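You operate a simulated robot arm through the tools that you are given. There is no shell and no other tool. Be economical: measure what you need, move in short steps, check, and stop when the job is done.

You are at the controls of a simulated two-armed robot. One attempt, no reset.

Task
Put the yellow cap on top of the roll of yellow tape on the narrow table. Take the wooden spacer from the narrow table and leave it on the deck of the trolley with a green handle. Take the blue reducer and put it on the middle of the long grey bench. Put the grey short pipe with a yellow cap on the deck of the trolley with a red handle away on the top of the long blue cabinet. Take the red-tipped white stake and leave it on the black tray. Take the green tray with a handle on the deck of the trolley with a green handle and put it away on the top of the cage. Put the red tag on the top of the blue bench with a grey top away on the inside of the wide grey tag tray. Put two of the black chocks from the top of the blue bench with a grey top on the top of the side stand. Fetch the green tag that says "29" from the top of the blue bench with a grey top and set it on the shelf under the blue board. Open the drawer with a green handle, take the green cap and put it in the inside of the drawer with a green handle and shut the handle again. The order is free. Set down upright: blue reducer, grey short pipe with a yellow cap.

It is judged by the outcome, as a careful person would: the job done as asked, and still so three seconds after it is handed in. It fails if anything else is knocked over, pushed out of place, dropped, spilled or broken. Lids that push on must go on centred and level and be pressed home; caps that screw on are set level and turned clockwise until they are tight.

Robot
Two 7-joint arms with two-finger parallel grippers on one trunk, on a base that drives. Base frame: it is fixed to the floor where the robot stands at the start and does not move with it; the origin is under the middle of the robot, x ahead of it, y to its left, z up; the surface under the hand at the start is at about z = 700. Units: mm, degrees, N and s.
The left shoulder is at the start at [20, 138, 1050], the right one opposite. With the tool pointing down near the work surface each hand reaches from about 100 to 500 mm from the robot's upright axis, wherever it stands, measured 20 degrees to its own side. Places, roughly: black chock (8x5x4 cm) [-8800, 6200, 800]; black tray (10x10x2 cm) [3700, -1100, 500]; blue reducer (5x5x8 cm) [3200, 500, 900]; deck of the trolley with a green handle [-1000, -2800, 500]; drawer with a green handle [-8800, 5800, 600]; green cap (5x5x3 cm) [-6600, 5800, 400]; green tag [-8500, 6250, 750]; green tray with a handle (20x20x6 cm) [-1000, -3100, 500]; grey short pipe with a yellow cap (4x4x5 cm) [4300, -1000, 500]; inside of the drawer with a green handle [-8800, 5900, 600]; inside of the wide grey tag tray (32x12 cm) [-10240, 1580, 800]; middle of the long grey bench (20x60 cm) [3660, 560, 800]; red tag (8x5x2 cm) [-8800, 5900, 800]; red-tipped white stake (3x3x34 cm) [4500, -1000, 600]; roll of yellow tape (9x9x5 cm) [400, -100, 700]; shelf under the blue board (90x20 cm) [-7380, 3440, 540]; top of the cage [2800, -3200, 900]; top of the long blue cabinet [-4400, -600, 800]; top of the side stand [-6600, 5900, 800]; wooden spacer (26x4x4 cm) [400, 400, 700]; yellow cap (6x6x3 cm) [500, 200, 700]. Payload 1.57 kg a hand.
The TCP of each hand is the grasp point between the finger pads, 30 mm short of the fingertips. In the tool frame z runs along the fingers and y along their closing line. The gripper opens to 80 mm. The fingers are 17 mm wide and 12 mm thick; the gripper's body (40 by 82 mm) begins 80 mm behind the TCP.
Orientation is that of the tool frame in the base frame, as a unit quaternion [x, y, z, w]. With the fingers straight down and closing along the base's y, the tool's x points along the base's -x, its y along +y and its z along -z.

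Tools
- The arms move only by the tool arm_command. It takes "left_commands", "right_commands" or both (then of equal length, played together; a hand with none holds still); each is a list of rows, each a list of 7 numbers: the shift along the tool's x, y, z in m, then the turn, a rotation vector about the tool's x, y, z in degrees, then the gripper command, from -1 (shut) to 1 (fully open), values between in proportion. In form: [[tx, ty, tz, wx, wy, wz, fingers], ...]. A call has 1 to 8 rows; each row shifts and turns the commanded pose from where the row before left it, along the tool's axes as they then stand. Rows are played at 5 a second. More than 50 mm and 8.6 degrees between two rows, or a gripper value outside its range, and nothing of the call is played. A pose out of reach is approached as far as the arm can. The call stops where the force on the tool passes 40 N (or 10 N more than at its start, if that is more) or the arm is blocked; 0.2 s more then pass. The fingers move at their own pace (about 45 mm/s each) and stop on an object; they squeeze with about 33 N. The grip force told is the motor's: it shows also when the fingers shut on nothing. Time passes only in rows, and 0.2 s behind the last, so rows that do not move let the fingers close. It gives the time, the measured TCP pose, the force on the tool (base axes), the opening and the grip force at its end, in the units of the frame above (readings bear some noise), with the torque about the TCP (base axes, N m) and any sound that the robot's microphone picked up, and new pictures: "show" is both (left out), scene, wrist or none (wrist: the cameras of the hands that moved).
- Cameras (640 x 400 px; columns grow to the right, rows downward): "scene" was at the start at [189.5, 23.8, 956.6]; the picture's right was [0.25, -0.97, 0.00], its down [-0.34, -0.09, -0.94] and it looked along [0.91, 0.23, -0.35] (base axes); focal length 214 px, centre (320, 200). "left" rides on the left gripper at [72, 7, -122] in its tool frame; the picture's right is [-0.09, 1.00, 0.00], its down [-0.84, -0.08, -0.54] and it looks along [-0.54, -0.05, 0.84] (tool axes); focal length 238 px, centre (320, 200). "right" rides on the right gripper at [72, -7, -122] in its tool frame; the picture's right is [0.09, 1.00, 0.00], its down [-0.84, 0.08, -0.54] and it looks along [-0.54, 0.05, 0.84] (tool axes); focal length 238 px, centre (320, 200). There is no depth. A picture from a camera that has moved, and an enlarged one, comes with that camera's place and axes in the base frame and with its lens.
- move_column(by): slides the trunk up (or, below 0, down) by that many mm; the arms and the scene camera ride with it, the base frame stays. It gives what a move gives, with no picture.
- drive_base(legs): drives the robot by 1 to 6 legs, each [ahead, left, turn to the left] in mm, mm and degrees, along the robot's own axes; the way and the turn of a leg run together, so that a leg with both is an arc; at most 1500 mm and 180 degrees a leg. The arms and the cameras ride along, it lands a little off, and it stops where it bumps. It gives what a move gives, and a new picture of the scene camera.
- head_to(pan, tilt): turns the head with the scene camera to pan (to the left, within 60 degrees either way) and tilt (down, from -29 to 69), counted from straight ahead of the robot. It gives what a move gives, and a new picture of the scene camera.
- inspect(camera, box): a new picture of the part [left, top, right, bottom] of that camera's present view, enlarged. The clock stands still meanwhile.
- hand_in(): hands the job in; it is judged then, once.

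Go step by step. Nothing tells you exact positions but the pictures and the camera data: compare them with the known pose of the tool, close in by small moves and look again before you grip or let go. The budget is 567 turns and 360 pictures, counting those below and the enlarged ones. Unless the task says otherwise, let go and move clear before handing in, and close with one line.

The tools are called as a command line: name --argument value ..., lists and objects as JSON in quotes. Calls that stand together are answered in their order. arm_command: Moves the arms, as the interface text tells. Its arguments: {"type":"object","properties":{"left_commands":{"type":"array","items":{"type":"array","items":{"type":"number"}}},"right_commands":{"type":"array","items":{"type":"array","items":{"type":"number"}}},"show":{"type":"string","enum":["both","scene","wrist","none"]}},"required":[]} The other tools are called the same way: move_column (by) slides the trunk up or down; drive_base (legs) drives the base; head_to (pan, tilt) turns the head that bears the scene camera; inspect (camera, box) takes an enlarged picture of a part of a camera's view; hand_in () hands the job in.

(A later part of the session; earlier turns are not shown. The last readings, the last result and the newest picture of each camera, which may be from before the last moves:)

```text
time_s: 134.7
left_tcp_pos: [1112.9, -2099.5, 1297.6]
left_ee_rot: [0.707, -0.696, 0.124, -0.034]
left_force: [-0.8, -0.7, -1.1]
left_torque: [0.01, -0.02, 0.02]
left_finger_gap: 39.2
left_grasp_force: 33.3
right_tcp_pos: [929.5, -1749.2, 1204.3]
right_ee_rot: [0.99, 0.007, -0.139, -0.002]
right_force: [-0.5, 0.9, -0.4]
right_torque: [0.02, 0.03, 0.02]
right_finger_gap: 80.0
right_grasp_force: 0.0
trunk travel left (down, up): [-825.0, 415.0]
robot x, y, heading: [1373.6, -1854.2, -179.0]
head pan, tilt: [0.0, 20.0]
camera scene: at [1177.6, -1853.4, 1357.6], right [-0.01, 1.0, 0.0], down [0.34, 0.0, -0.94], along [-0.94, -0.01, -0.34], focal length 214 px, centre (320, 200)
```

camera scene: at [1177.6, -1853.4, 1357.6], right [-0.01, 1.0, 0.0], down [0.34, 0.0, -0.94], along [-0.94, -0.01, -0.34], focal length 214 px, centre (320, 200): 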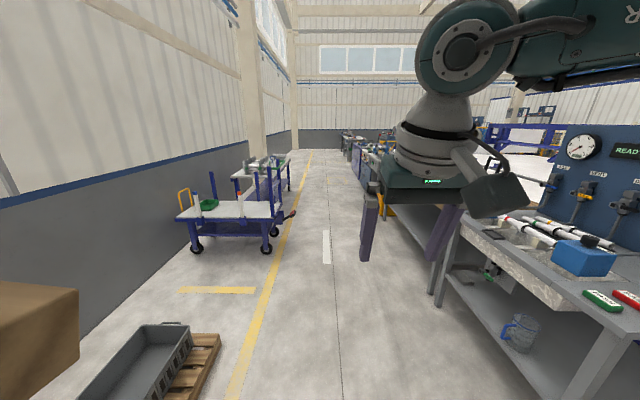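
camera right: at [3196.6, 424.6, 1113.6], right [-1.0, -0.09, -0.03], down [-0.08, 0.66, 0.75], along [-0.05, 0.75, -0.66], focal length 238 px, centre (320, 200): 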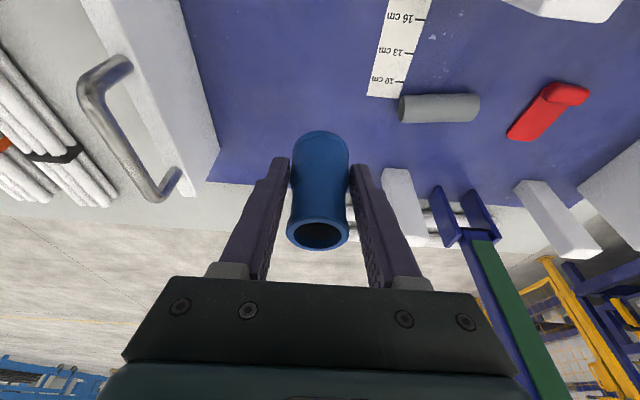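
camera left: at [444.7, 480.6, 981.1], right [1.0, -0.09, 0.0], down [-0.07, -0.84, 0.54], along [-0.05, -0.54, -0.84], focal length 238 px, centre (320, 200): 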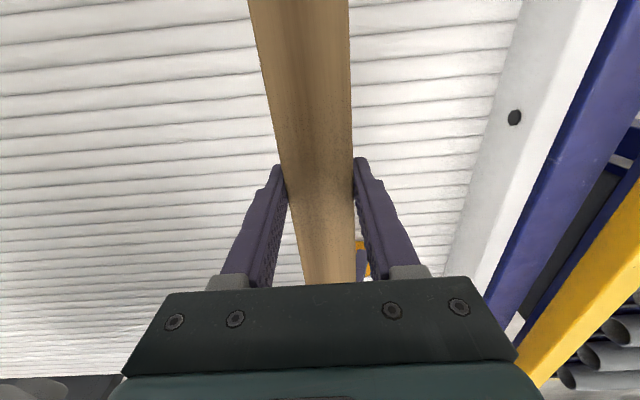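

The green trolley stands ahead-left with the green tray on it. I drive closer along the aisle and turn toward it.

drive_base --legs '[[1400, 0, 0], [700, 0, 40], [0, 0, 49]]'

head_to --pan 0 --tilt 40

```text
time_s: 147.3
left_tcp_pos: [-425.1, -2383.3, 1297.0]
left_ee_rot: [0.992, 0.003, 0.064, -0.112]
left_force: [0.1, -0.4, -1.8]
left_torque: [-0.02, 0.01, -0.01]
left_finger_gap: 39.3
left_grasp_force: 33.3
right_tcp_pos: [-777.1, -2562.3, 1203.7]
right_ee_rot: [0.7, 0.7, -0.1, 0.096]
right_force: [0.1, -0.4, 0.4]
right_torque: [0.02, 0.0, -0.03]
right_finger_gap: 79.9
right_grasp_force: 0.1
trunk travel left (down, up): [-825.0, 415.0]
robot x, y, heading: [-670.8, -2122.4, -90.0]
head pan, tilt: [0.0, 20.0]
camera scene: at [-670.1, -2316.1, 1357.6], right [-1.0, 0.0, 0.0], down [0.0, 0.34, -0.94], along [0.0, -0.94, -0.34], focal length 214 px, centre (320, 200)
```

scene: 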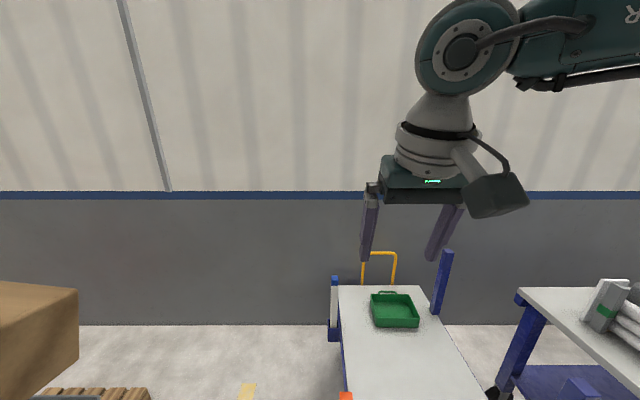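

```text
time_s: 148.2
left_tcp_pos: [-425.8, -2383.9, 1297.5]
left_ee_rot: [0.992, 0.002, 0.064, -0.112]
left_force: [0.3, 0.3, -2.4]
left_torque: [0.0, -0.01, -0.03]
left_finger_gap: 39.3
left_grasp_force: 33.5
right_tcp_pos: [-778.1, -2563.6, 1203.3]
right_ee_rot: [0.7, 0.701, -0.1, 0.097]
right_force: [-0.7, 0.3, 0.8]
right_torque: [0.0, -0.02, 0.02]
right_finger_gap: 80.1
right_grasp_force: 0.0
trunk travel left (down, up): [-825.0, 415.0]
robot x, y, heading: [-668.7, -2125.7, -90.2]
head pan, tilt: [0.0, 40.0]
camera scene: at [-670.1, -2308.0, 1326.3], right [-1.0, 0.0, 0.0], down [0.0, 0.64, -0.77], along [0.0, -0.77, -0.64], focal length 214 px, centre (320, 200)
```

scene: 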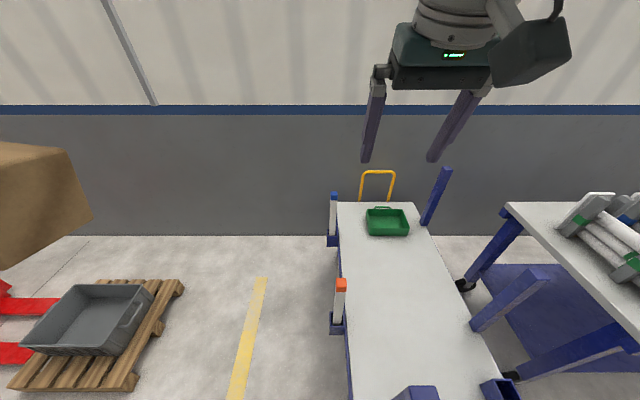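

The deck spans x≈-1205…-775, y≈-2400…-3270, with the green tray at its far end. I look further down-right to find the handle posts at the near end.

head_to --pan -25 --tilt 60

```text
time_s: 149.0
left_tcp_pos: [-424.8, -2383.9, 1297.7]
left_ee_rot: [0.992, 0.003, 0.065, -0.112]
left_force: [-0.2, 0.2, -1.6]
left_torque: [-0.02, 0.02, 0.03]
left_finger_gap: 39.4
left_grasp_force: 32.7
right_tcp_pos: [-776.7, -2563.1, 1204.6]
right_ee_rot: [0.699, 0.701, -0.1, 0.097]
right_force: [0.5, 0.4, 0.3]
right_torque: [0.0, -0.02, -0.03]
right_finger_gap: 79.8
right_grasp_force: 0.1
trunk travel left (down, up): [-825.0, 415.0]
robot x, y, heading: [-669.3, -2125.1, -90.2]
head pan, tilt: [-25.0, 60.0]
camera scene: at [-698.2, -2283.4, 1299.5], right [-0.91, 0.42, 0.0], down [0.37, 0.78, -0.5], along [-0.21, -0.45, -0.87], focal length 214 px, centre (320, 200)
```

scene: 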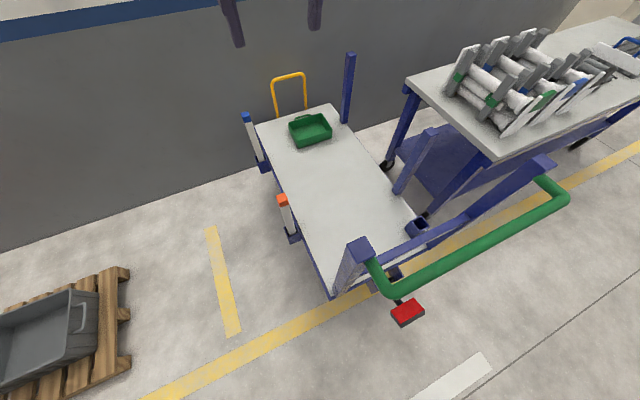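

The green handle end faces the aisle; the deck is open on its east side between two stakes. I go round to the east side and face west.

drive_base --legs '[[0, 250, 0], [480, 0, 0], [0, 0, -90]]'

head_to --pan 10 --tilt 50

```text
time_s: 157.2
left_tcp_pos: [-688.8, -2840.6, 1298.4]
left_ee_rot: [-0.693, 0.709, -0.125, 0.031]
left_force: [-0.4, 0.5, -1.4]
left_torque: [0.01, -0.03, 0.01]
left_finger_gap: 39.4
left_grasp_force: 33.2
right_tcp_pos: [-859.6, -2484.0, 1203.5]
right_ee_rot: [0.99, -0.013, -0.139, -0.005]
right_force: [0.6, 0.3, 0.4]
right_torque: [0.0, 0.01, 0.03]
right_finger_gap: 80.1
right_grasp_force: 0.2
trunk travel left (down, up): [-825.0, 415.0]
robot x, y, heading: [-424.5, -2604.9, 178.6]
head pan, tilt: [-25.0, 60.0]
camera scene: at [-582.8, -2570.9, 1299.5], right [0.45, 0.89, 0.0], down [0.77, -0.39, -0.5], along [-0.45, 0.22, -0.87], focal length 214 px, centre (320, 200)
```

scene: 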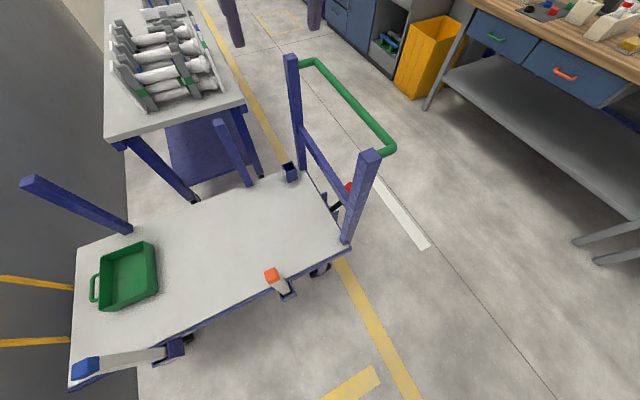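

```text
time_s: 158.2
left_tcp_pos: [-689.5, -2840.7, 1297.4]
left_ee_rot: [-0.694, 0.709, -0.126, 0.031]
left_force: [-0.7, 0.2, -2.3]
left_torque: [-0.01, 0.0, 0.01]
left_finger_gap: 39.3
left_grasp_force: 33.5
right_tcp_pos: [-860.4, -2486.4, 1203.4]
right_ee_rot: [0.99, -0.012, -0.14, -0.004]
right_force: [-0.1, -0.3, 0.4]
right_torque: [0.02, 0.01, -0.01]
right_finger_gap: 79.9
right_grasp_force: 0.1
trunk travel left (down, up): [-825.0, 415.0]
robot x, y, heading: [-422.3, -2602.7, 178.5]
head pan, tilt: [10.0, 50.0]
camera scene: at [-599.4, -2611.9, 1312.0], right [-0.15, 0.99, 0.0], down [0.76, 0.11, -0.64], along [-0.64, -0.09, -0.77], focal length 214 px, centre (320, 200)
```

scene: 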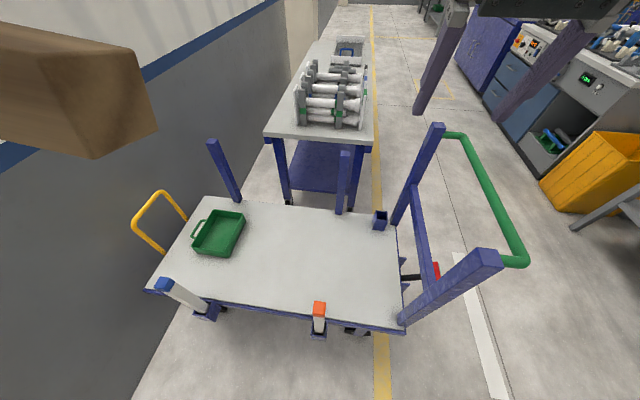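

Deck and stakes are clear to see; I'll lay the spacer along the deck at about [-880,-2800], between the stakes. First I level the left hand, shift it in front of its shoulder, tuck the right hand back, and adjust the base.

arm_command --left_commands '[[0, 0, 0, -6.4, -3.8, 0, -1], [0, 0, 0, -6.4, -3.8, 0, -1], [-0.033, 0.035, 0, 0, 0, 0, -1], [-0.033, 0.035, 0, 0, 0, 0, -1], [-0.034, 0.035, 0, 0, 0, 0, -1], [0, 0.028, 0, 0, 0, 0, -1]]' --right_commands '[[0.038, -0.02, -0.011, 0, 4, 0, 0], [0.038, -0.02, -0.011, 0, 4, 0, -1], [0.04, -0.02, 0, 0, 4, 0, -1], [0.04, -0.02, 0, 0, 4, 0, -1], [0.03, 0, -0.03, 0, 0, 0, -1], [0, 0, -0.04, 0, 0, 0, -1]]' --show "none"

drive_base --legs '[[58, 57, 1.5]]'

```text
time_s: 159.6
left_tcp_pos: [-820.3, -2738.7, 1298.8]
left_ee_rot: [-0.699, 0.715, 0.001, 0.001]
left_force: [0.4, -0.5, -2.1]
left_torque: [0.03, 0.01, 0.01]
left_finger_gap: 39.3
left_grasp_force: 33.3
right_tcp_pos: [-668.9, -2409.0, 1265.0]
right_ee_rot: [1.0, -0.012, 0.0, -0.004]
right_force: [-0.2, 0.2, 0.2]
right_torque: [0.0, 0.01, 0.0]
right_finger_gap: 0.0
right_grasp_force: 21.9
trunk travel left (down, up): [-825.0, 415.0]
robot x, y, heading: [-423.9, -2605.0, 178.6]
head pan, tilt: [10.0, 50.0]
```

```text
time_s: 160.7
left_tcp_pos: [-874.1, -2805.6, 1297.7]
left_ee_rot: [0.709, -0.705, 0.0, -0.002]
left_force: [0.2, 0.3, -1.6]
left_torque: [-0.03, -0.01, 0.05]
left_finger_gap: 39.2
left_grasp_force: 32.9
right_tcp_pos: [-733.9, -2471.7, 1266.4]
right_ee_rot: [1.0, 0.001, 0.0, -0.002]
right_force: [-0.3, -0.1, 0.1]
right_torque: [-0.03, -0.01, 0.0]
right_finger_gap: 0.0
right_grasp_force: 21.4
trunk travel left (down, up): [-825.0, 415.0]
robot x, y, heading: [-481.0, -2658.1, 180.1]
head pan, tilt: [10.0, 50.0]
camera scene: at [-658.1, -2672.7, 1312.0], right [-0.17, 0.98, 0.0], down [0.75, 0.13, -0.64], along [-0.63, -0.11, -0.77], focal length 214 px, centre (320, 200)
```

scene: 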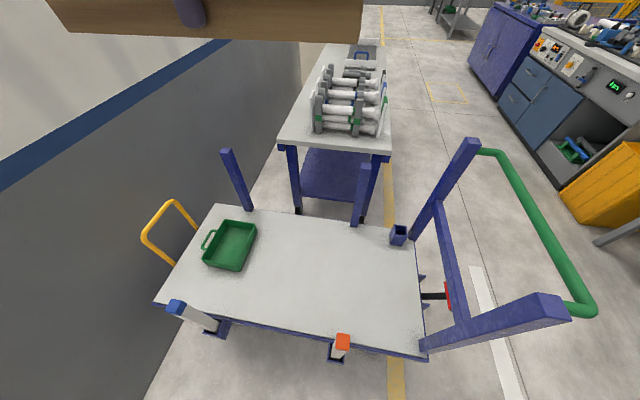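

The orange-tipped stake is right in front of my head, so I shift the base 80 mm south while keeping both hands over the same spots.

arm_command --left_commands '[[-0.04, 0, 0, 0, 0, 0, -1], [-0.038, 0, 0, 0, 0, 0, -1]]' --right_commands '[[0, -0.04, 0, 0, 0, 0, -1], [0, -0.04, 0, 0, 0, 0, -1]]' --show "none"

drive_base --legs '[[0, 80, 0]]'

move_column --by -300

head_to --pan 15 --tilt 50

```text
time_s: 161.3
left_tcp_pos: [-875.3, -2727.8, 1298.8]
left_ee_rot: [0.71, -0.704, 0.0, -0.001]
left_force: [-0.4, -0.3, -2.9]
left_torque: [0.01, 0.01, -0.01]
left_finger_gap: 39.6
left_grasp_force: 33.1
right_tcp_pos: [-734.2, -2391.9, 1266.3]
right_ee_rot: [1.0, 0.001, -0.001, -0.003]
right_force: [-0.1, 0.6, 0.7]
right_torque: [0.01, -0.01, -0.03]
right_finger_gap: 0.0
right_grasp_force: 21.5
trunk travel left (down, up): [-825.0, 415.0]
robot x, y, heading: [-483.5, -2661.9, 179.9]
head pan, tilt: [10.0, 50.0]
```

```text
time_s: 162.3
left_tcp_pos: [-875.6, -2806.3, 1298.8]
left_ee_rot: [0.709, -0.705, 0.0, -0.001]
left_force: [-0.2, 0.6, -1.7]
left_torque: [0.03, 0.02, 0.0]
left_finger_gap: 39.4
left_grasp_force: 33.4
right_tcp_pos: [-734.0, -2470.5, 1267.8]
right_ee_rot: [1.0, 0.001, 0.0, -0.003]
right_force: [-0.5, 0.0, 0.1]
right_torque: [-0.01, 0.05, 0.02]
right_finger_gap: 0.1
right_grasp_force: 21.5
trunk travel left (down, up): [-825.0, 415.0]
robot x, y, heading: [-481.4, -2737.8, 180.2]
head pan, tilt: [10.0, 50.0]
camera scene: at [-658.2, -2752.0, 1312.0], right [-0.17, 0.98, 0.0], down [0.75, 0.13, -0.64], along [-0.63, -0.11, -0.77], focal length 214 px, centre (320, 200)
```

scene: 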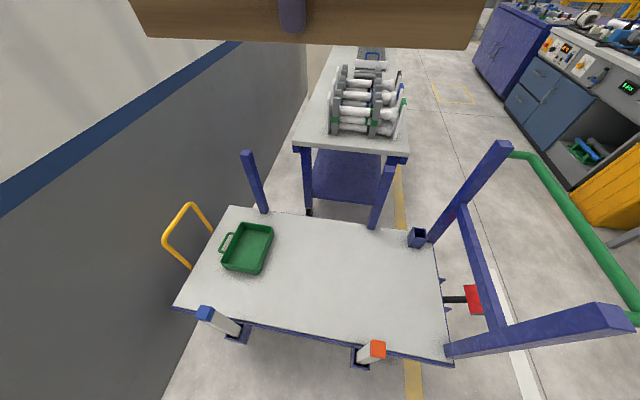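

```text
time_s: 165.3
left_tcp_pos: [-874.9, -2807.4, 998.9]
left_ee_rot: [0.709, -0.706, 0.0, -0.002]
left_force: [0.5, 0.6, -2.4]
left_torque: [-0.01, 0.03, 0.02]
left_finger_gap: 39.4
left_grasp_force: 32.8
right_tcp_pos: [-734.1, -2471.8, 968.5]
right_ee_rot: [1.0, 0.0, 0.0, -0.002]
right_force: [0.9, -0.5, -0.5]
right_torque: [0.0, -0.01, 0.01]
right_finger_gap: 0.0
right_grasp_force: 21.4
trunk travel left (down, up): [-525.0, 715.0]
robot x, y, heading: [-481.7, -2740.5, 180.0]
head pan, tilt: [10.0, 50.0]
```

```text
time_s: 166.0
left_tcp_pos: [-874.1, -2806.8, 998.2]
left_ee_rot: [0.709, -0.705, 0.0, -0.001]
left_force: [0.5, 0.3, -2.0]
left_torque: [-0.02, 0.0, -0.01]
left_finger_gap: 39.8
left_grasp_force: 32.8
right_tcp_pos: [-734.7, -2470.3, 967.8]
right_ee_rot: [1.0, 0.001, -0.001, -0.001]
right_force: [-0.5, -0.3, 0.7]
right_torque: [0.0, 0.03, -0.01]
right_finger_gap: 0.0
right_grasp_force: 21.0
trunk travel left (down, up): [-525.0, 715.0]
robot x, y, heading: [-485.9, -2740.4, 180.1]
head pan, tilt: [15.0, 50.0]
camera scene: at [-656.7, -2758.6, 1012.0], right [-0.26, 0.97, 0.0], down [0.74, 0.2, -0.64], along [-0.62, -0.17, -0.77], focal length 214 px, centre (320, 200)
```

scene: 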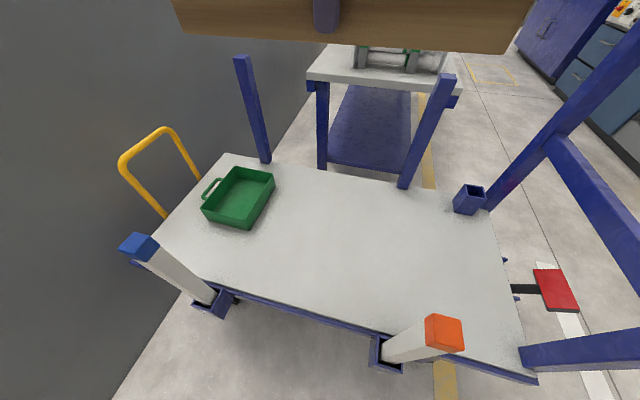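

All clear. I lower the trunk another 190 mm and then the spacer toward the deck.

move_column --by -190

arm_command --left_commands '[[0, 0, 0.045, 0, 0, 0, -1], [0, 0, 0.045, 0, 0, 0, -1], [0, 0, 0.045, 0, 0, 0, -1], [0, 0, 0.045, 0, 0, 0, -1], [0, 0, 0.045, 0, 0, 0, -1], [0, 0, 0.02, 0, 0, 0, -1], [0, 0, 0, 0, 0, 0, -1]]' --show "scene"

```text
time_s: 168.1
left_tcp_pos: [-874.9, -2805.6, 808.2]
left_ee_rot: [0.71, -0.705, 0.0, -0.002]
left_force: [-0.1, -0.7, -3.0]
left_torque: [0.0, 0.0, -0.02]
left_finger_gap: 39.2
left_grasp_force: 32.6
right_tcp_pos: [-733.8, -2470.1, 777.4]
right_ee_rot: [1.0, 0.001, 0.0, -0.002]
right_force: [0.4, 0.1, 0.0]
right_torque: [-0.01, 0.02, 0.01]
right_finger_gap: 0.0
right_grasp_force: 21.5
trunk travel left (down, up): [-335.0, 905.0]
robot x, y, heading: [-483.6, -2742.3, 180.0]
head pan, tilt: [15.0, 50.0]
```

```text
time_s: 169.7
left_tcp_pos: [-873.2, -2806.6, 562.6]
left_ee_rot: [0.709, -0.705, -0.001, -0.001]
left_force: [-0.2, -0.2, -2.8]
left_torque: [0.06, -0.02, -0.01]
left_finger_gap: 39.5
left_grasp_force: 32.8
right_tcp_pos: [-733.6, -2472.0, 777.3]
right_ee_rot: [1.0, 0.001, 0.0, -0.002]
right_force: [0.5, 0.0, 0.5]
right_torque: [-0.05, -0.01, 0.0]
right_finger_gap: 0.1
right_grasp_force: 21.0
trunk travel left (down, up): [-335.0, 905.0]
robot x, y, heading: [-480.9, -2741.2, 180.1]
head pan, tilt: [15.0, 50.0]
camera scene: at [-656.7, -2758.7, 822.0], right [-0.26, 0.97, 0.0], down [0.74, 0.2, -0.64], along [-0.62, -0.17, -0.77], focal length 214 px, centre (320, 200)
```

scene: 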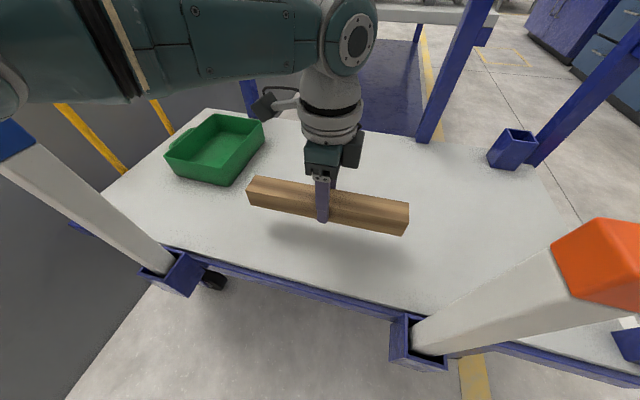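

The spacer hovers over the deck with clear surroundings. I lower stepwise to contact.

arm_command --left_commands '[[0, 0, 0.01, 0, 0, 0, -1], [0, 0, 0.006, 0, 0, 0, -1], [0, 0, 0.003, 0, 0, 0, -1], [0, 0, 0, 0, 0, 0, -1]]' --show "none"

arm_command --left_commands '[[0, 0, 0.002, 0, 0, 0, -1], [0, 0, 0.002, 0, 0, 0, -1], [0, 0, 0.002, 0, 0, 0, -1], [0, 0, 0, 0, 0, 0, -1]]' --show "scene"

```text
time_s: 170.7
left_tcp_pos: [-875.5, -2805.4, 543.1]
left_ee_rot: [0.709, -0.705, -0.001, -0.001]
left_force: [0.0, 0.3, -2.1]
left_torque: [0.02, -0.03, 0.02]
left_finger_gap: 39.6
left_grasp_force: 33.2
right_tcp_pos: [-733.6, -2470.9, 777.4]
right_ee_rot: [1.0, 0.001, 0.0, -0.002]
right_force: [-0.6, -0.8, 0.0]
right_torque: [-0.01, -0.02, -0.01]
right_finger_gap: 0.0
right_grasp_force: 21.5
trunk travel left (down, up): [-335.0, 905.0]
robot x, y, heading: [-482.5, -2742.4, 180.3]
head pan, tilt: [15.0, 50.0]
```

```text
time_s: 171.7
left_tcp_pos: [-873.1, -2805.8, 538.4]
left_ee_rot: [0.709, -0.705, 0.0, -0.002]
left_force: [-0.1, 0.8, -2.2]
left_torque: [0.01, 0.02, 0.0]
left_finger_gap: 39.5
left_grasp_force: 33.3
right_tcp_pos: [-734.2, -2470.4, 777.1]
right_ee_rot: [1.0, 0.0, 0.0, -0.002]
right_force: [-0.1, -0.1, 0.8]
right_torque: [-0.05, -0.03, -0.02]
right_finger_gap: 0.0
right_grasp_force: 21.3
trunk travel left (down, up): [-335.0, 905.0]
robot x, y, heading: [-483.5, -2736.6, 180.0]
head pan, tilt: [15.0, 50.0]
camera scene: at [-656.7, -2758.6, 822.0], right [-0.26, 0.97, 0.0], down [0.74, 0.2, -0.64], along [-0.62, -0.17, -0.77], focal length 214 px, centre (320, 200)
```

scene: 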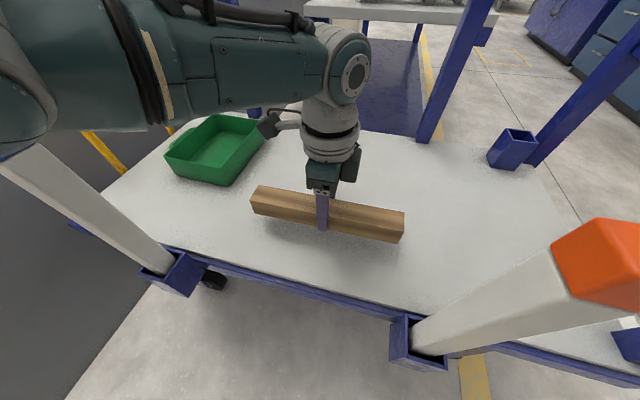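

The elbow is getting close to the blue-tipped stake at the left. I zoom in to check that clearance and the remaining gap under the spacer.

inspect --camera "scene" --box '[0, 60, 160, 200]'

inspect --camera "scene" --box '[240, 160, 420, 270]'

```text
2.86 times, centred on (80, 130) of scene
camera zoom: at [-656.7, -2758.6, 822.0], right [-0.26, 0.97, 0.0], down [0.74, 0.2, -0.64], along [-0.62, -0.17, -0.77], focal length 613 px, centre (1006, 400)
```

zoom: 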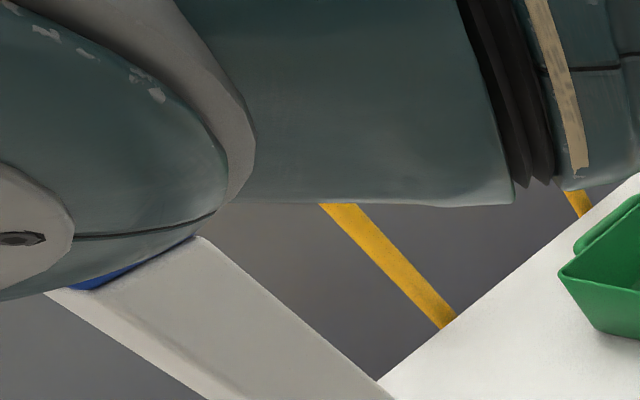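

```text
3.56 times, centred on (330, 215) of scene
camera zoom: at [-656.7, -2758.6, 822.0], right [-0.26, 0.97, 0.0], down [0.74, 0.2, -0.64], along [-0.62, -0.17, -0.77], focal length 763 px, centre (284, 147)
```

zoom: 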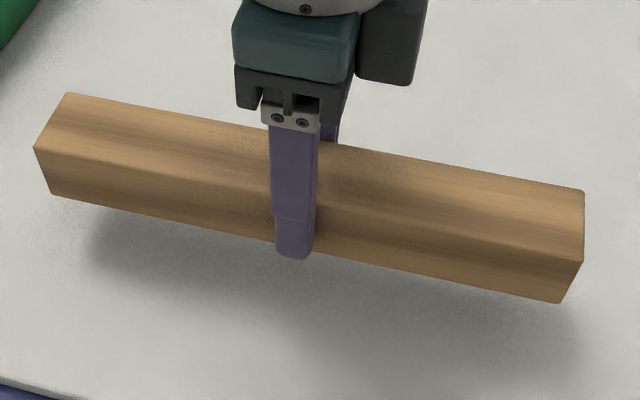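

The elbow almost touches the stake's tip, so I raise the trunk, shift the base north/back to free the elbow, and re-aim the hand.

move_column --by 120

drive_base --legs '[[-37, -110, 0]]'

arm_command --left_commands '[[0.037, 0.004, 0, 0, 0, 0, -1], [0.037, 0.004, 0, 0, 0, 0, -1], [0, 0, 0.04, 0, 0, 0, -1]]' --right_commands '[[0, 0.03, -0.02, 0, 0, 0, -1], [0, 0.03, -0.02, 0, 0, 0, -1], [0, 0, 0, 0, 0, 0, -1]]' --show "scene"

```text
time_s: 173.2
left_tcp_pos: [-873.9, -2806.5, 658.5]
left_ee_rot: [0.709, -0.706, 0.0, -0.002]
left_force: [0.5, -0.4, -1.9]
left_torque: [0.02, -0.01, -0.02]
left_finger_gap: 39.5
left_grasp_force: 33.5
right_tcp_pos: [-735.0, -2471.8, 897.5]
right_ee_rot: [1.0, 0.0, 0.0, -0.003]
right_force: [1.0, 0.0, -0.2]
right_torque: [0.0, -0.02, 0.02]
right_finger_gap: 0.0
right_grasp_force: 21.0
trunk travel left (down, up): [-455.0, 785.0]
robot x, y, heading: [-483.6, -2740.2, 180.2]
head pan, tilt: [15.0, 50.0]
```

```text
time_s: 174.4
left_tcp_pos: [-837.0, -2696.8, 657.1]
left_ee_rot: [0.71, -0.705, 0.0, -0.001]
left_force: [0.0, 0.2, -1.9]
left_torque: [-0.01, -0.03, -0.01]
left_finger_gap: 39.4
left_grasp_force: 33.1
right_tcp_pos: [-698.1, -2360.5, 897.7]
right_ee_rot: [1.0, 0.001, 0.0, -0.003]
right_force: [-0.2, 0.0, 0.5]
right_torque: [-0.02, 0.01, 0.03]
right_finger_gap: 0.0
right_grasp_force: 21.8
trunk travel left (down, up): [-455.0, 785.0]
robot x, y, heading: [-443.7, -2627.5, -180.1]
head pan, tilt: [15.0, 50.0]
camera scene: at [-619.5, -2648.4, 942.0], right [-0.26, 0.97, 0.0], down [0.74, 0.2, -0.64], along [-0.62, -0.17, -0.77], focal length 214 px, centre (320, 200)
```

scene: 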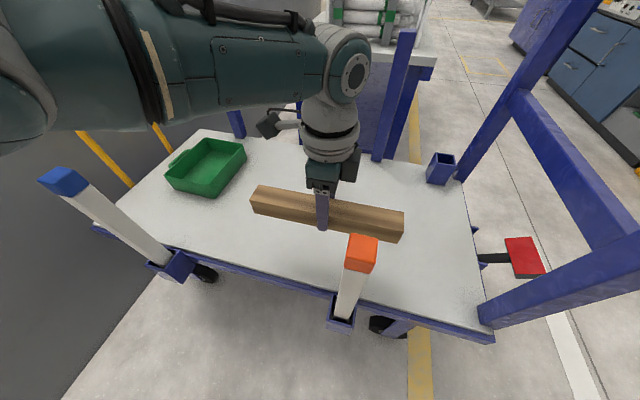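

```text
time_s: 175.4
left_tcp_pos: [-842.4, -2771.0, 618.1]
left_ee_rot: [0.709, -0.705, 0.0, -0.001]
left_force: [0.5, -0.4, -1.9]
left_torque: [0.02, 0.01, 0.01]
left_finger_gap: 39.3
left_grasp_force: 33.1
right_tcp_pos: [-680.3, -2418.4, 912.9]
right_ee_rot: [0.998, -0.003, 0.057, -0.011]
right_force: [0.3, 0.6, 0.0]
right_torque: [0.0, 0.01, -0.01]
right_finger_gap: 0.0
right_grasp_force: 21.0
trunk travel left (down, up): [-455.0, 785.0]
robot x, y, heading: [-447.3, -2627.7, -180.1]
head pan, tilt: [15.0, 50.0]
stopped in row 3 (right hand): the arm was blocked; the commanded pose is now the measured one
camera scene: at [-619.7, -2649.1, 942.1], right [-0.26, 0.97, 0.0], down [0.74, 0.2, -0.64], along [-0.62, -0.17, -0.77], focal length 214 px, centre (320, 200)
```

scene: 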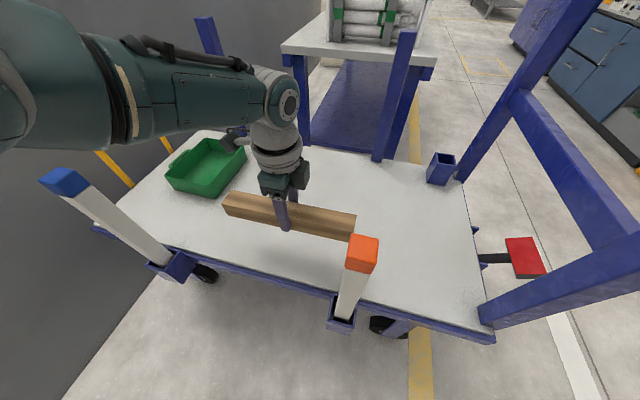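

The stakes are undisturbed and the elbow is now clear. I lower the trunk gradually.

move_column --by -75

arm_command --left_commands '[[0, 0, 0.005, 0, 0, 0, -1], [0, 0, 0.003, 0, 0, 0, -1], [0, 0, 0, 0, 0, 0, -1]]' --show "scene"

```text
time_s: 176.5
left_tcp_pos: [-844.0, -2770.2, 541.6]
left_ee_rot: [0.709, -0.705, 0.001, -0.002]
left_force: [-1.1, 0.4, -2.6]
left_torque: [0.0, 0.02, 0.05]
left_finger_gap: 39.2
left_grasp_force: 33.2
right_tcp_pos: [-679.7, -2416.7, 838.7]
right_ee_rot: [0.998, -0.002, 0.057, -0.011]
right_force: [-0.2, -0.2, -0.1]
right_torque: [-0.01, 0.03, 0.0]
right_finger_gap: 0.1
right_grasp_force: 21.3
trunk travel left (down, up): [-380.0, 860.0]
robot x, y, heading: [-443.9, -2629.5, -180.2]
head pan, tilt: [15.0, 50.0]
```

```text
time_s: 177.3
left_tcp_pos: [-843.6, -2770.3, 534.8]
left_ee_rot: [0.71, -0.705, 0.001, -0.001]
left_force: [0.4, 0.3, -2.4]
left_torque: [0.01, 0.03, -0.01]
left_finger_gap: 39.4
left_grasp_force: 32.7
right_tcp_pos: [-680.1, -2417.0, 837.7]
right_ee_rot: [0.998, -0.003, 0.057, -0.012]
right_force: [0.4, 0.0, 0.1]
right_torque: [0.02, 0.03, 0.0]
right_finger_gap: 0.0
right_grasp_force: 21.6
trunk travel left (down, up): [-380.0, 860.0]
robot x, y, heading: [-446.9, -2630.8, -180.1]
head pan, tilt: [15.0, 50.0]
camera scene: at [-619.6, -2648.7, 867.0], right [-0.26, 0.97, 0.0], down [0.74, 0.2, -0.64], along [-0.62, -0.17, -0.77], focal length 214 px, centre (320, 200)
```

scene: 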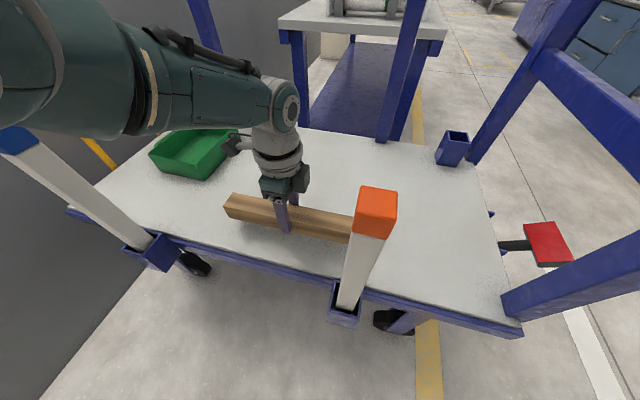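

Continuing down in small steps to contact.

arm_command --left_commands '[[0, 0, 0.003, 0, 0, 0, -1], [0, 0, 0.003, 0, 0, 0, -1], [0, 0, 0.003, 0, 0, 0, -1], [0, 0, 0.002, 0, 0, 0, -1], [0, 0, 0, 0, 0, 0, -1]]' --show "none"

inspect --camera "scene" --box '[200, 140, 400, 270]'

```text
time_s: 178.5
left_tcp_pos: [-839.4, -2771.3, 530.2]
left_ee_rot: [0.709, -0.705, 0.0, -0.001]
left_force: [0.6, 0.3, -2.4]
left_torque: [0.02, 0.0, -0.06]
left_finger_gap: 39.2
left_grasp_force: 32.9
left hand out of reach, approached as far as the arm can: row 2, 4
right_tcp_pos: [-680.9, -2416.4, 838.1]
right_ee_rot: [0.998, -0.002, 0.057, -0.011]
right_force: [-0.4, 0.3, 0.0]
right_torque: [0.02, -0.02, 0.04]
right_finger_gap: 0.2
right_grasp_force: 21.1
trunk travel left (down, up): [-380.0, 860.0]
robot x, y, heading: [-442.5, -2629.7, -179.9]
head pan, tilt: [15.0, 50.0]
```

```text
3.08 times, centred on (300, 205) of scene
camera zoom: at [-619.6, -2648.6, 867.0], right [-0.26, 0.97, 0.0], down [0.74, 0.2, -0.64], along [-0.62, -0.17, -0.77], focal length 660 px, centre (382, 185)
```

zoom: 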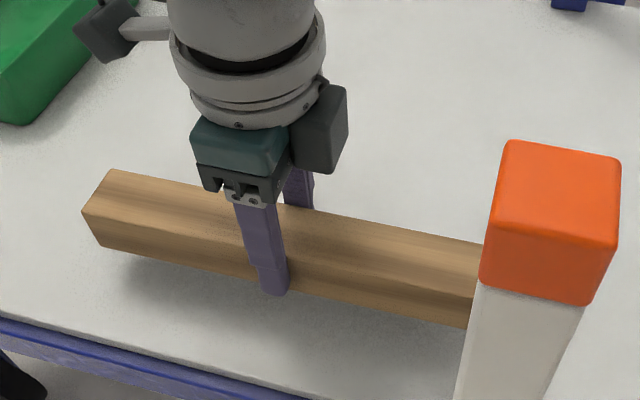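

Arm is at its reach; I use the trunk for the last millimetres.

move_column --by -10

move_column --by -5

inspect --camera "scene" --box '[0, 60, 400, 310]'

```text
time_s: 179.1
left_tcp_pos: [-839.4, -2772.0, 519.2]
left_ee_rot: [0.708, -0.706, 0.0, -0.002]
left_force: [0.2, -1.1, -2.0]
left_torque: [0.01, 0.0, 0.01]
left_finger_gap: 39.4
left_grasp_force: 33.1
right_tcp_pos: [-681.0, -2417.9, 828.7]
right_ee_rot: [0.998, -0.003, 0.057, -0.011]
right_force: [-0.8, 0.6, 0.1]
right_torque: [0.02, -0.04, -0.05]
right_finger_gap: 0.3
right_grasp_force: 20.6
trunk travel left (down, up): [-370.0, 870.0]
robot x, y, heading: [-445.0, -2628.9, -180.0]
head pan, tilt: [15.0, 50.0]
```

```text
time_s: 179.6
left_tcp_pos: [-838.9, -2771.5, 514.4]
left_ee_rot: [0.709, -0.705, 0.0, -0.002]
left_force: [-0.4, -0.9, -1.6]
left_torque: [0.02, 0.03, 0.01]
left_finger_gap: 39.6
left_grasp_force: 33.5
right_tcp_pos: [-681.3, -2417.9, 822.9]
right_ee_rot: [0.998, -0.003, 0.057, -0.012]
right_force: [0.7, -0.2, -0.4]
right_torque: [0.03, 0.01, 0.02]
right_finger_gap: 0.2
right_grasp_force: 21.0
trunk travel left (down, up): [-365.0, 875.0]
robot x, y, heading: [-440.3, -2629.9, -179.8]
head pan, tilt: [15.0, 50.0]
```

```text
1.60 times, centred on (200, 185) of scene
camera zoom: at [-619.6, -2648.6, 852.0], right [-0.26, 0.97, 0.0], down [0.74, 0.2, -0.64], along [-0.62, -0.17, -0.77], focal length 343 px, centre (512, 224)
```

zoom: 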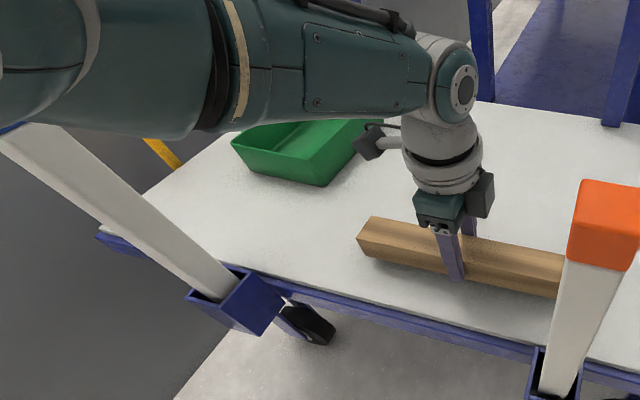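

Triangulating the deck gives z≈475, so contact is imminent. I lower a few more millimetres.

move_column --by -4

inspect --camera "scene" --box '[200, 140, 400, 270]'

```text
time_s: 180.2
left_tcp_pos: [-840.0, -2771.2, 510.1]
left_ee_rot: [0.709, -0.705, 0.0, -0.001]
left_force: [0.1, -0.1, -1.8]
left_torque: [0.02, 0.02, -0.03]
left_finger_gap: 39.4
left_grasp_force: 32.8
right_tcp_pos: [-679.3, -2417.5, 819.1]
right_ee_rot: [0.998, -0.003, 0.056, -0.011]
right_force: [0.0, -0.8, -0.1]
right_torque: [0.01, 0.01, 0.0]
right_finger_gap: 0.1
right_grasp_force: 21.0
trunk travel left (down, up): [-361.0, 879.0]
robot x, y, heading: [-442.1, -2625.9, -180.3]
head pan, tilt: [15.0, 50.0]
```

```text
3.08 times, centred on (300, 205) of scene
camera zoom: at [-619.6, -2648.6, 848.0], right [-0.26, 0.97, 0.0], down [0.74, 0.2, -0.64], along [-0.62, -0.17, -0.77], focal length 660 px, centre (382, 185)
```

zoom: 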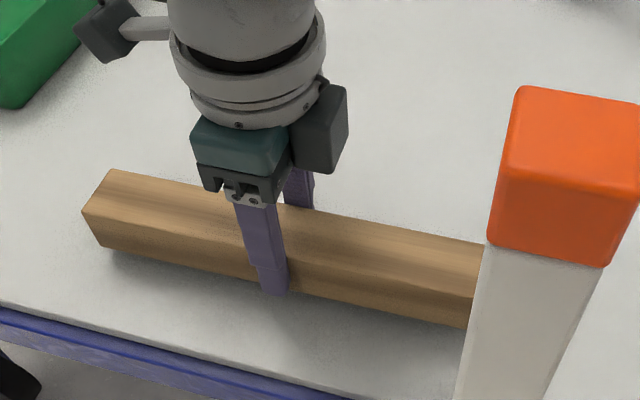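

move_column --by -4

move_column --by -3

inspect --camera "scene" --box '[0, 60, 400, 310]'

```text
time_s: 180.7
left_tcp_pos: [-840.2, -2770.8, 507.6]
left_ee_rot: [0.709, -0.705, 0.0, -0.001]
left_force: [0.6, 0.1, -0.9]
left_torque: [0.02, -0.01, 0.0]
left_finger_gap: 39.3
left_grasp_force: 32.8
right_tcp_pos: [-679.5, -2417.1, 814.5]
right_ee_rot: [0.998, -0.003, 0.056, -0.011]
right_force: [1.2, -0.1, -0.1]
right_torque: [-0.03, 0.0, -0.01]
right_finger_gap: 0.0
right_grasp_force: 21.1
trunk travel left (down, up): [-357.0, 883.0]
robot x, y, heading: [-445.0, -2630.1, -180.2]
head pan, tilt: [15.0, 50.0]
```

```text
time_s: 181.2
left_tcp_pos: [-839.0, -2771.0, 504.4]
left_ee_rot: [0.709, -0.705, 0.0, -0.001]
left_force: [0.5, -0.1, -1.8]
left_torque: [0.0, 0.01, 0.02]
left_finger_gap: 39.5
left_grasp_force: 32.9
right_tcp_pos: [-679.3, -2417.3, 811.6]
right_ee_rot: [0.998, -0.003, 0.057, -0.012]
right_force: [-0.2, 0.0, 0.0]
right_torque: [-0.02, 0.02, 0.02]
right_finger_gap: 0.1
right_grasp_force: 20.6
trunk travel left (down, up): [-354.0, 886.0]
robot x, y, heading: [-448.8, -2628.1, -180.3]
head pan, tilt: [15.0, 50.0]
```

```text
1.60 times, centred on (200, 185) of scene
camera zoom: at [-619.6, -2648.6, 841.0], right [-0.26, 0.97, 0.0], down [0.74, 0.2, -0.64], along [-0.62, -0.17, -0.77], focal length 343 px, centre (512, 224)
```

zoom: 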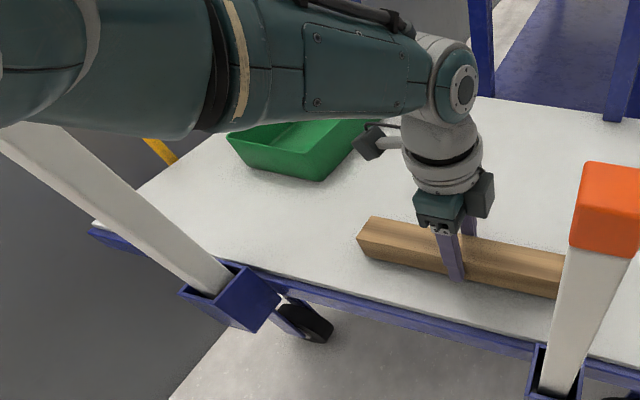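

move_column --by -4

move_column --by -3

inspect --camera "scene" --box '[200, 140, 400, 270]'

```text
time_s: 181.7
left_tcp_pos: [-839.5, -2770.6, 499.2]
left_ee_rot: [0.709, -0.706, 0.0, 0.0]
left_force: [-0.5, -0.7, -1.5]
left_torque: [-0.01, -0.01, 0.01]
left_finger_gap: 39.5
left_grasp_force: 32.7
right_tcp_pos: [-680.9, -2417.3, 807.5]
right_ee_rot: [0.998, -0.003, 0.057, -0.011]
right_force: [-0.4, 0.0, -0.1]
right_torque: [-0.01, 0.0, 0.03]
right_finger_gap: 0.4
right_grasp_force: 21.2
trunk travel left (down, up): [-350.0, 890.0]
robot x, y, heading: [-446.4, -2635.9, -180.0]
head pan, tilt: [15.0, 50.0]
```

```text
time_s: 182.2
left_tcp_pos: [-840.3, -2771.3, 496.5]
left_ee_rot: [0.709, -0.705, 0.0, -0.002]
left_force: [4.9, 2.0, 14.9]
left_torque: [-0.75, -0.08, 0.1]
left_finger_gap: 39.5
left_grasp_force: 32.8
right_tcp_pos: [-681.0, -2417.3, 804.3]
right_ee_rot: [0.998, -0.003, 0.057, -0.011]
right_force: [0.5, -0.2, -0.1]
right_torque: [0.02, 0.03, 0.01]
right_finger_gap: 0.0
right_grasp_force: 21.4
trunk travel left (down, up): [-347.0, 893.0]
robot x, y, heading: [-445.8, -2628.0, -179.7]
head pan, tilt: [15.0, 50.0]
```

```text
3.08 times, centred on (300, 205) of scene
camera zoom: at [-619.6, -2648.8, 834.3], right [-0.26, 0.97, 0.0], down [0.74, 0.2, -0.64], along [-0.62, -0.17, -0.77], focal length 660 px, centre (382, 185)
```

zoom: 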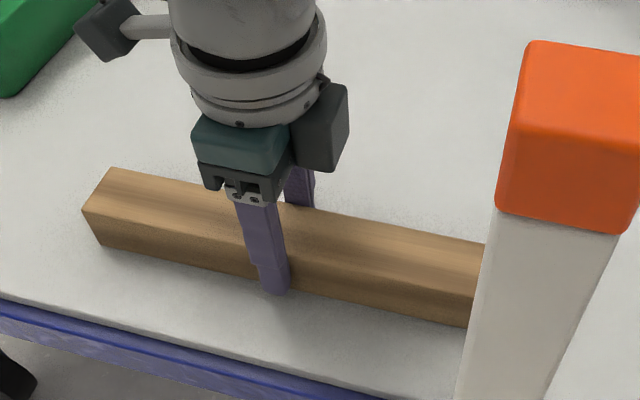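

Contact (15 N). I open the left gripper and lift straight up.

arm_command --left_commands '[[0, 0, 0, 0, 0, 0, 0.3], [0, 0, 0, 0, 0, 0, 1], [0, 0, 0, 0, 0, 0, 1], [0, 0, -0.03, 0, 0, 0, 1], [0, 0, -0.04, 0, 0, 0, 1], [0, 0, -0.045, 0, 0, 0, 1]]' --show "none"

move_column --by 300

head_to --pan 25 --tilt 50

```text
time_s: 183.7
left_tcp_pos: [-840.3, -2771.4, 612.2]
left_ee_rot: [0.709, -0.706, 0.0, 0.0]
left_force: [-0.2, -0.3, 1.3]
left_torque: [-0.01, 0.01, -0.03]
left_finger_gap: 80.2
left_grasp_force: 0.0
right_tcp_pos: [-680.4, -2417.6, 805.5]
right_ee_rot: [0.998, -0.002, 0.057, -0.011]
right_force: [0.3, -0.4, -0.2]
right_torque: [0.0, 0.02, 0.03]
right_finger_gap: 0.0
right_grasp_force: 20.6
trunk travel left (down, up): [-347.0, 893.0]
robot x, y, heading: [-440.7, -2629.6, -179.9]
head pan, tilt: [15.0, 50.0]
```

```text
time_s: 186.7
left_tcp_pos: [-840.0, -2771.0, 912.3]
left_ee_rot: [0.709, -0.705, 0.0, -0.001]
left_force: [0.0, 0.9, 0.5]
left_torque: [0.03, -0.03, 0.02]
left_finger_gap: 80.3
left_grasp_force: 0.1
right_tcp_pos: [-681.0, -2418.7, 1104.9]
right_ee_rot: [0.998, -0.002, 0.057, -0.011]
right_force: [0.3, 0.2, 0.2]
right_torque: [0.02, 0.0, 0.02]
right_finger_gap: 0.1
right_grasp_force: 21.2
trunk travel left (down, up): [-647.0, 593.0]
robot x, y, heading: [-442.2, -2629.2, -180.0]
head pan, tilt: [15.0, 50.0]
```

```text
time_s: 187.4
left_tcp_pos: [-839.8, -2770.4, 912.1]
left_ee_rot: [0.709, -0.705, -0.001, -0.001]
left_force: [-0.1, 1.0, 0.0]
left_torque: [-0.03, 0.0, 0.0]
left_finger_gap: 80.0
left_grasp_force: 0.1
right_tcp_pos: [-680.2, -2418.9, 1106.2]
right_ee_rot: [0.998, -0.003, 0.056, -0.011]
right_force: [0.5, 0.1, 0.6]
right_torque: [0.0, -0.01, 0.02]
right_finger_gap: 0.0
right_grasp_force: 21.2
trunk travel left (down, up): [-647.0, 593.0]
robot x, y, heading: [-446.6, -2630.1, -179.9]
head pan, tilt: [25.0, 50.0]
camera scene: at [-615.2, -2661.2, 1134.1], right [-0.42, 0.91, 0.0], down [0.69, 0.32, -0.64], along [-0.58, -0.27, -0.77], focal length 214 px, centre (320, 200)
```

scene: 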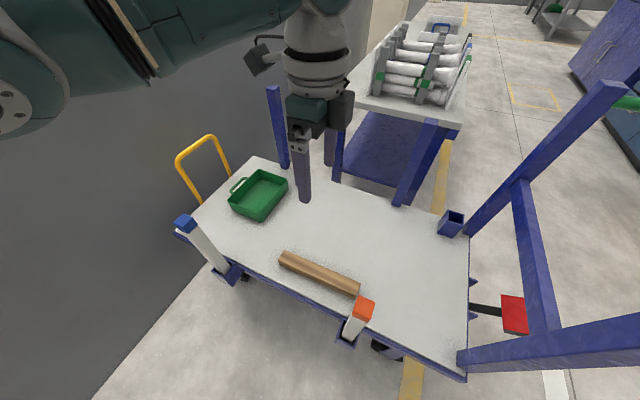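

The spacer lies well on the deck. Now I look closely at the green tray and its handle.

inspect --camera "scene" --box '[210, 150, 310, 235]'

```text
4.71 times, centred on (260, 192) of scene
camera zoom: at [-615.2, -2661.2, 1134.1], right [-0.42, 0.91, 0.0], down [0.69, 0.32, -0.64], along [-0.58, -0.27, -0.77], focal length 1009 px, centre (602, 235)
```

zoom: 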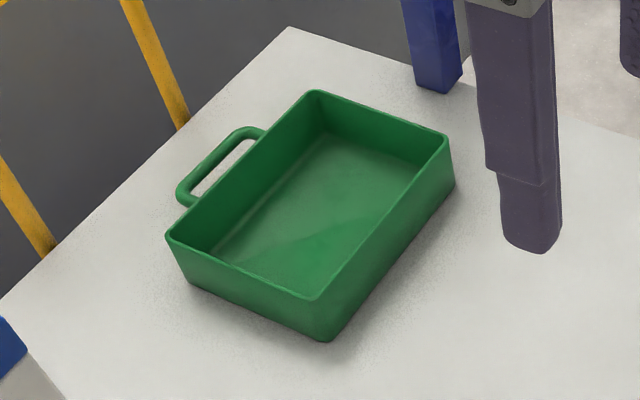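

Tray spans x≈-1120…-931, y≈-3183…-3044 with its D-handle on the wall side. The blue-tipped stake stands in the way of the left arm, so I'll reposition south-east facing south-west and grip the tray's north wall with the right hand. First tuck the left hand and drive.

arm_command --left_commands '[[0, -0.045, -0.02, 0, 0, 0, 0], [0, -0.045, -0.02, 0, 0, 0, -1], [0, -0.045, 0, 0, 0, 0, -1], [0, 0, 0, 0, 0, 0, -1]]' --show "none"

drive_base --legs '[[50, 328, 0], [0, 0, 40]]'

```text
time_s: 188.4
left_tcp_pos: [-704.9, -2771.3, 951.7]
left_ee_rot: [0.71, -0.705, 0.0, -0.001]
left_force: [-1.1, -0.7, -0.9]
left_torque: [0.02, 0.03, 0.01]
left_finger_gap: 0.0
left_grasp_force: 3.2
right_tcp_pos: [-680.0, -2416.5, 1105.7]
right_ee_rot: [0.998, -0.002, 0.057, -0.011]
right_force: [-0.4, -0.1, -0.3]
right_torque: [0.0, 0.03, 0.01]
right_finger_gap: 0.0
right_grasp_force: 21.6
trunk travel left (down, up): [-647.0, 593.0]
robot x, y, heading: [-442.9, -2630.4, -180.0]
head pan, tilt: [25.0, 50.0]
```

```text
time_s: 192.4
left_tcp_pos: [-608.1, -3229.9, 950.8]
left_ee_rot: [0.904, -0.427, 0.0, -0.002]
left_force: [-0.2, -0.6, -1.1]
left_torque: [-0.02, 0.02, -0.01]
left_finger_gap: 0.1
left_grasp_force: 21.8
right_tcp_pos: [-812.4, -2940.4, 1105.4]
right_ee_rot: [0.941, 0.332, 0.05, -0.03]
right_force: [-0.2, 0.5, -0.3]
right_torque: [0.0, 0.02, -0.02]
right_finger_gap: 0.1
right_grasp_force: 21.3
trunk travel left (down, up): [-647.0, 593.0]
robot x, y, heading: [-492.2, -2956.3, -140.5]
head pan, tilt: [25.0, 50.0]
camera scene: at [-607.5, -3087.6, 1134.1], right [-0.9, 0.44, 0.0], down [0.33, 0.69, -0.64], along [-0.28, -0.58, -0.77], focal length 214 px, centre (320, 200)
```

scene: 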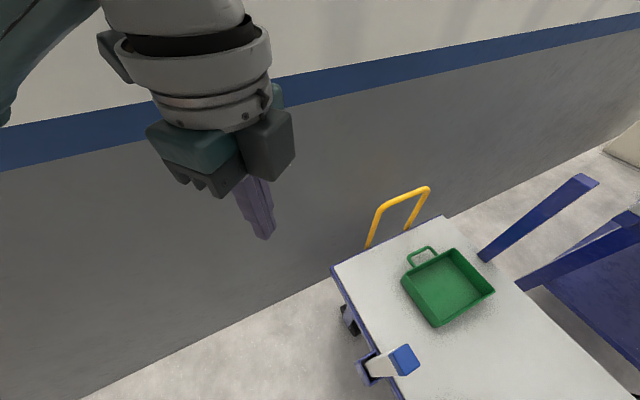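

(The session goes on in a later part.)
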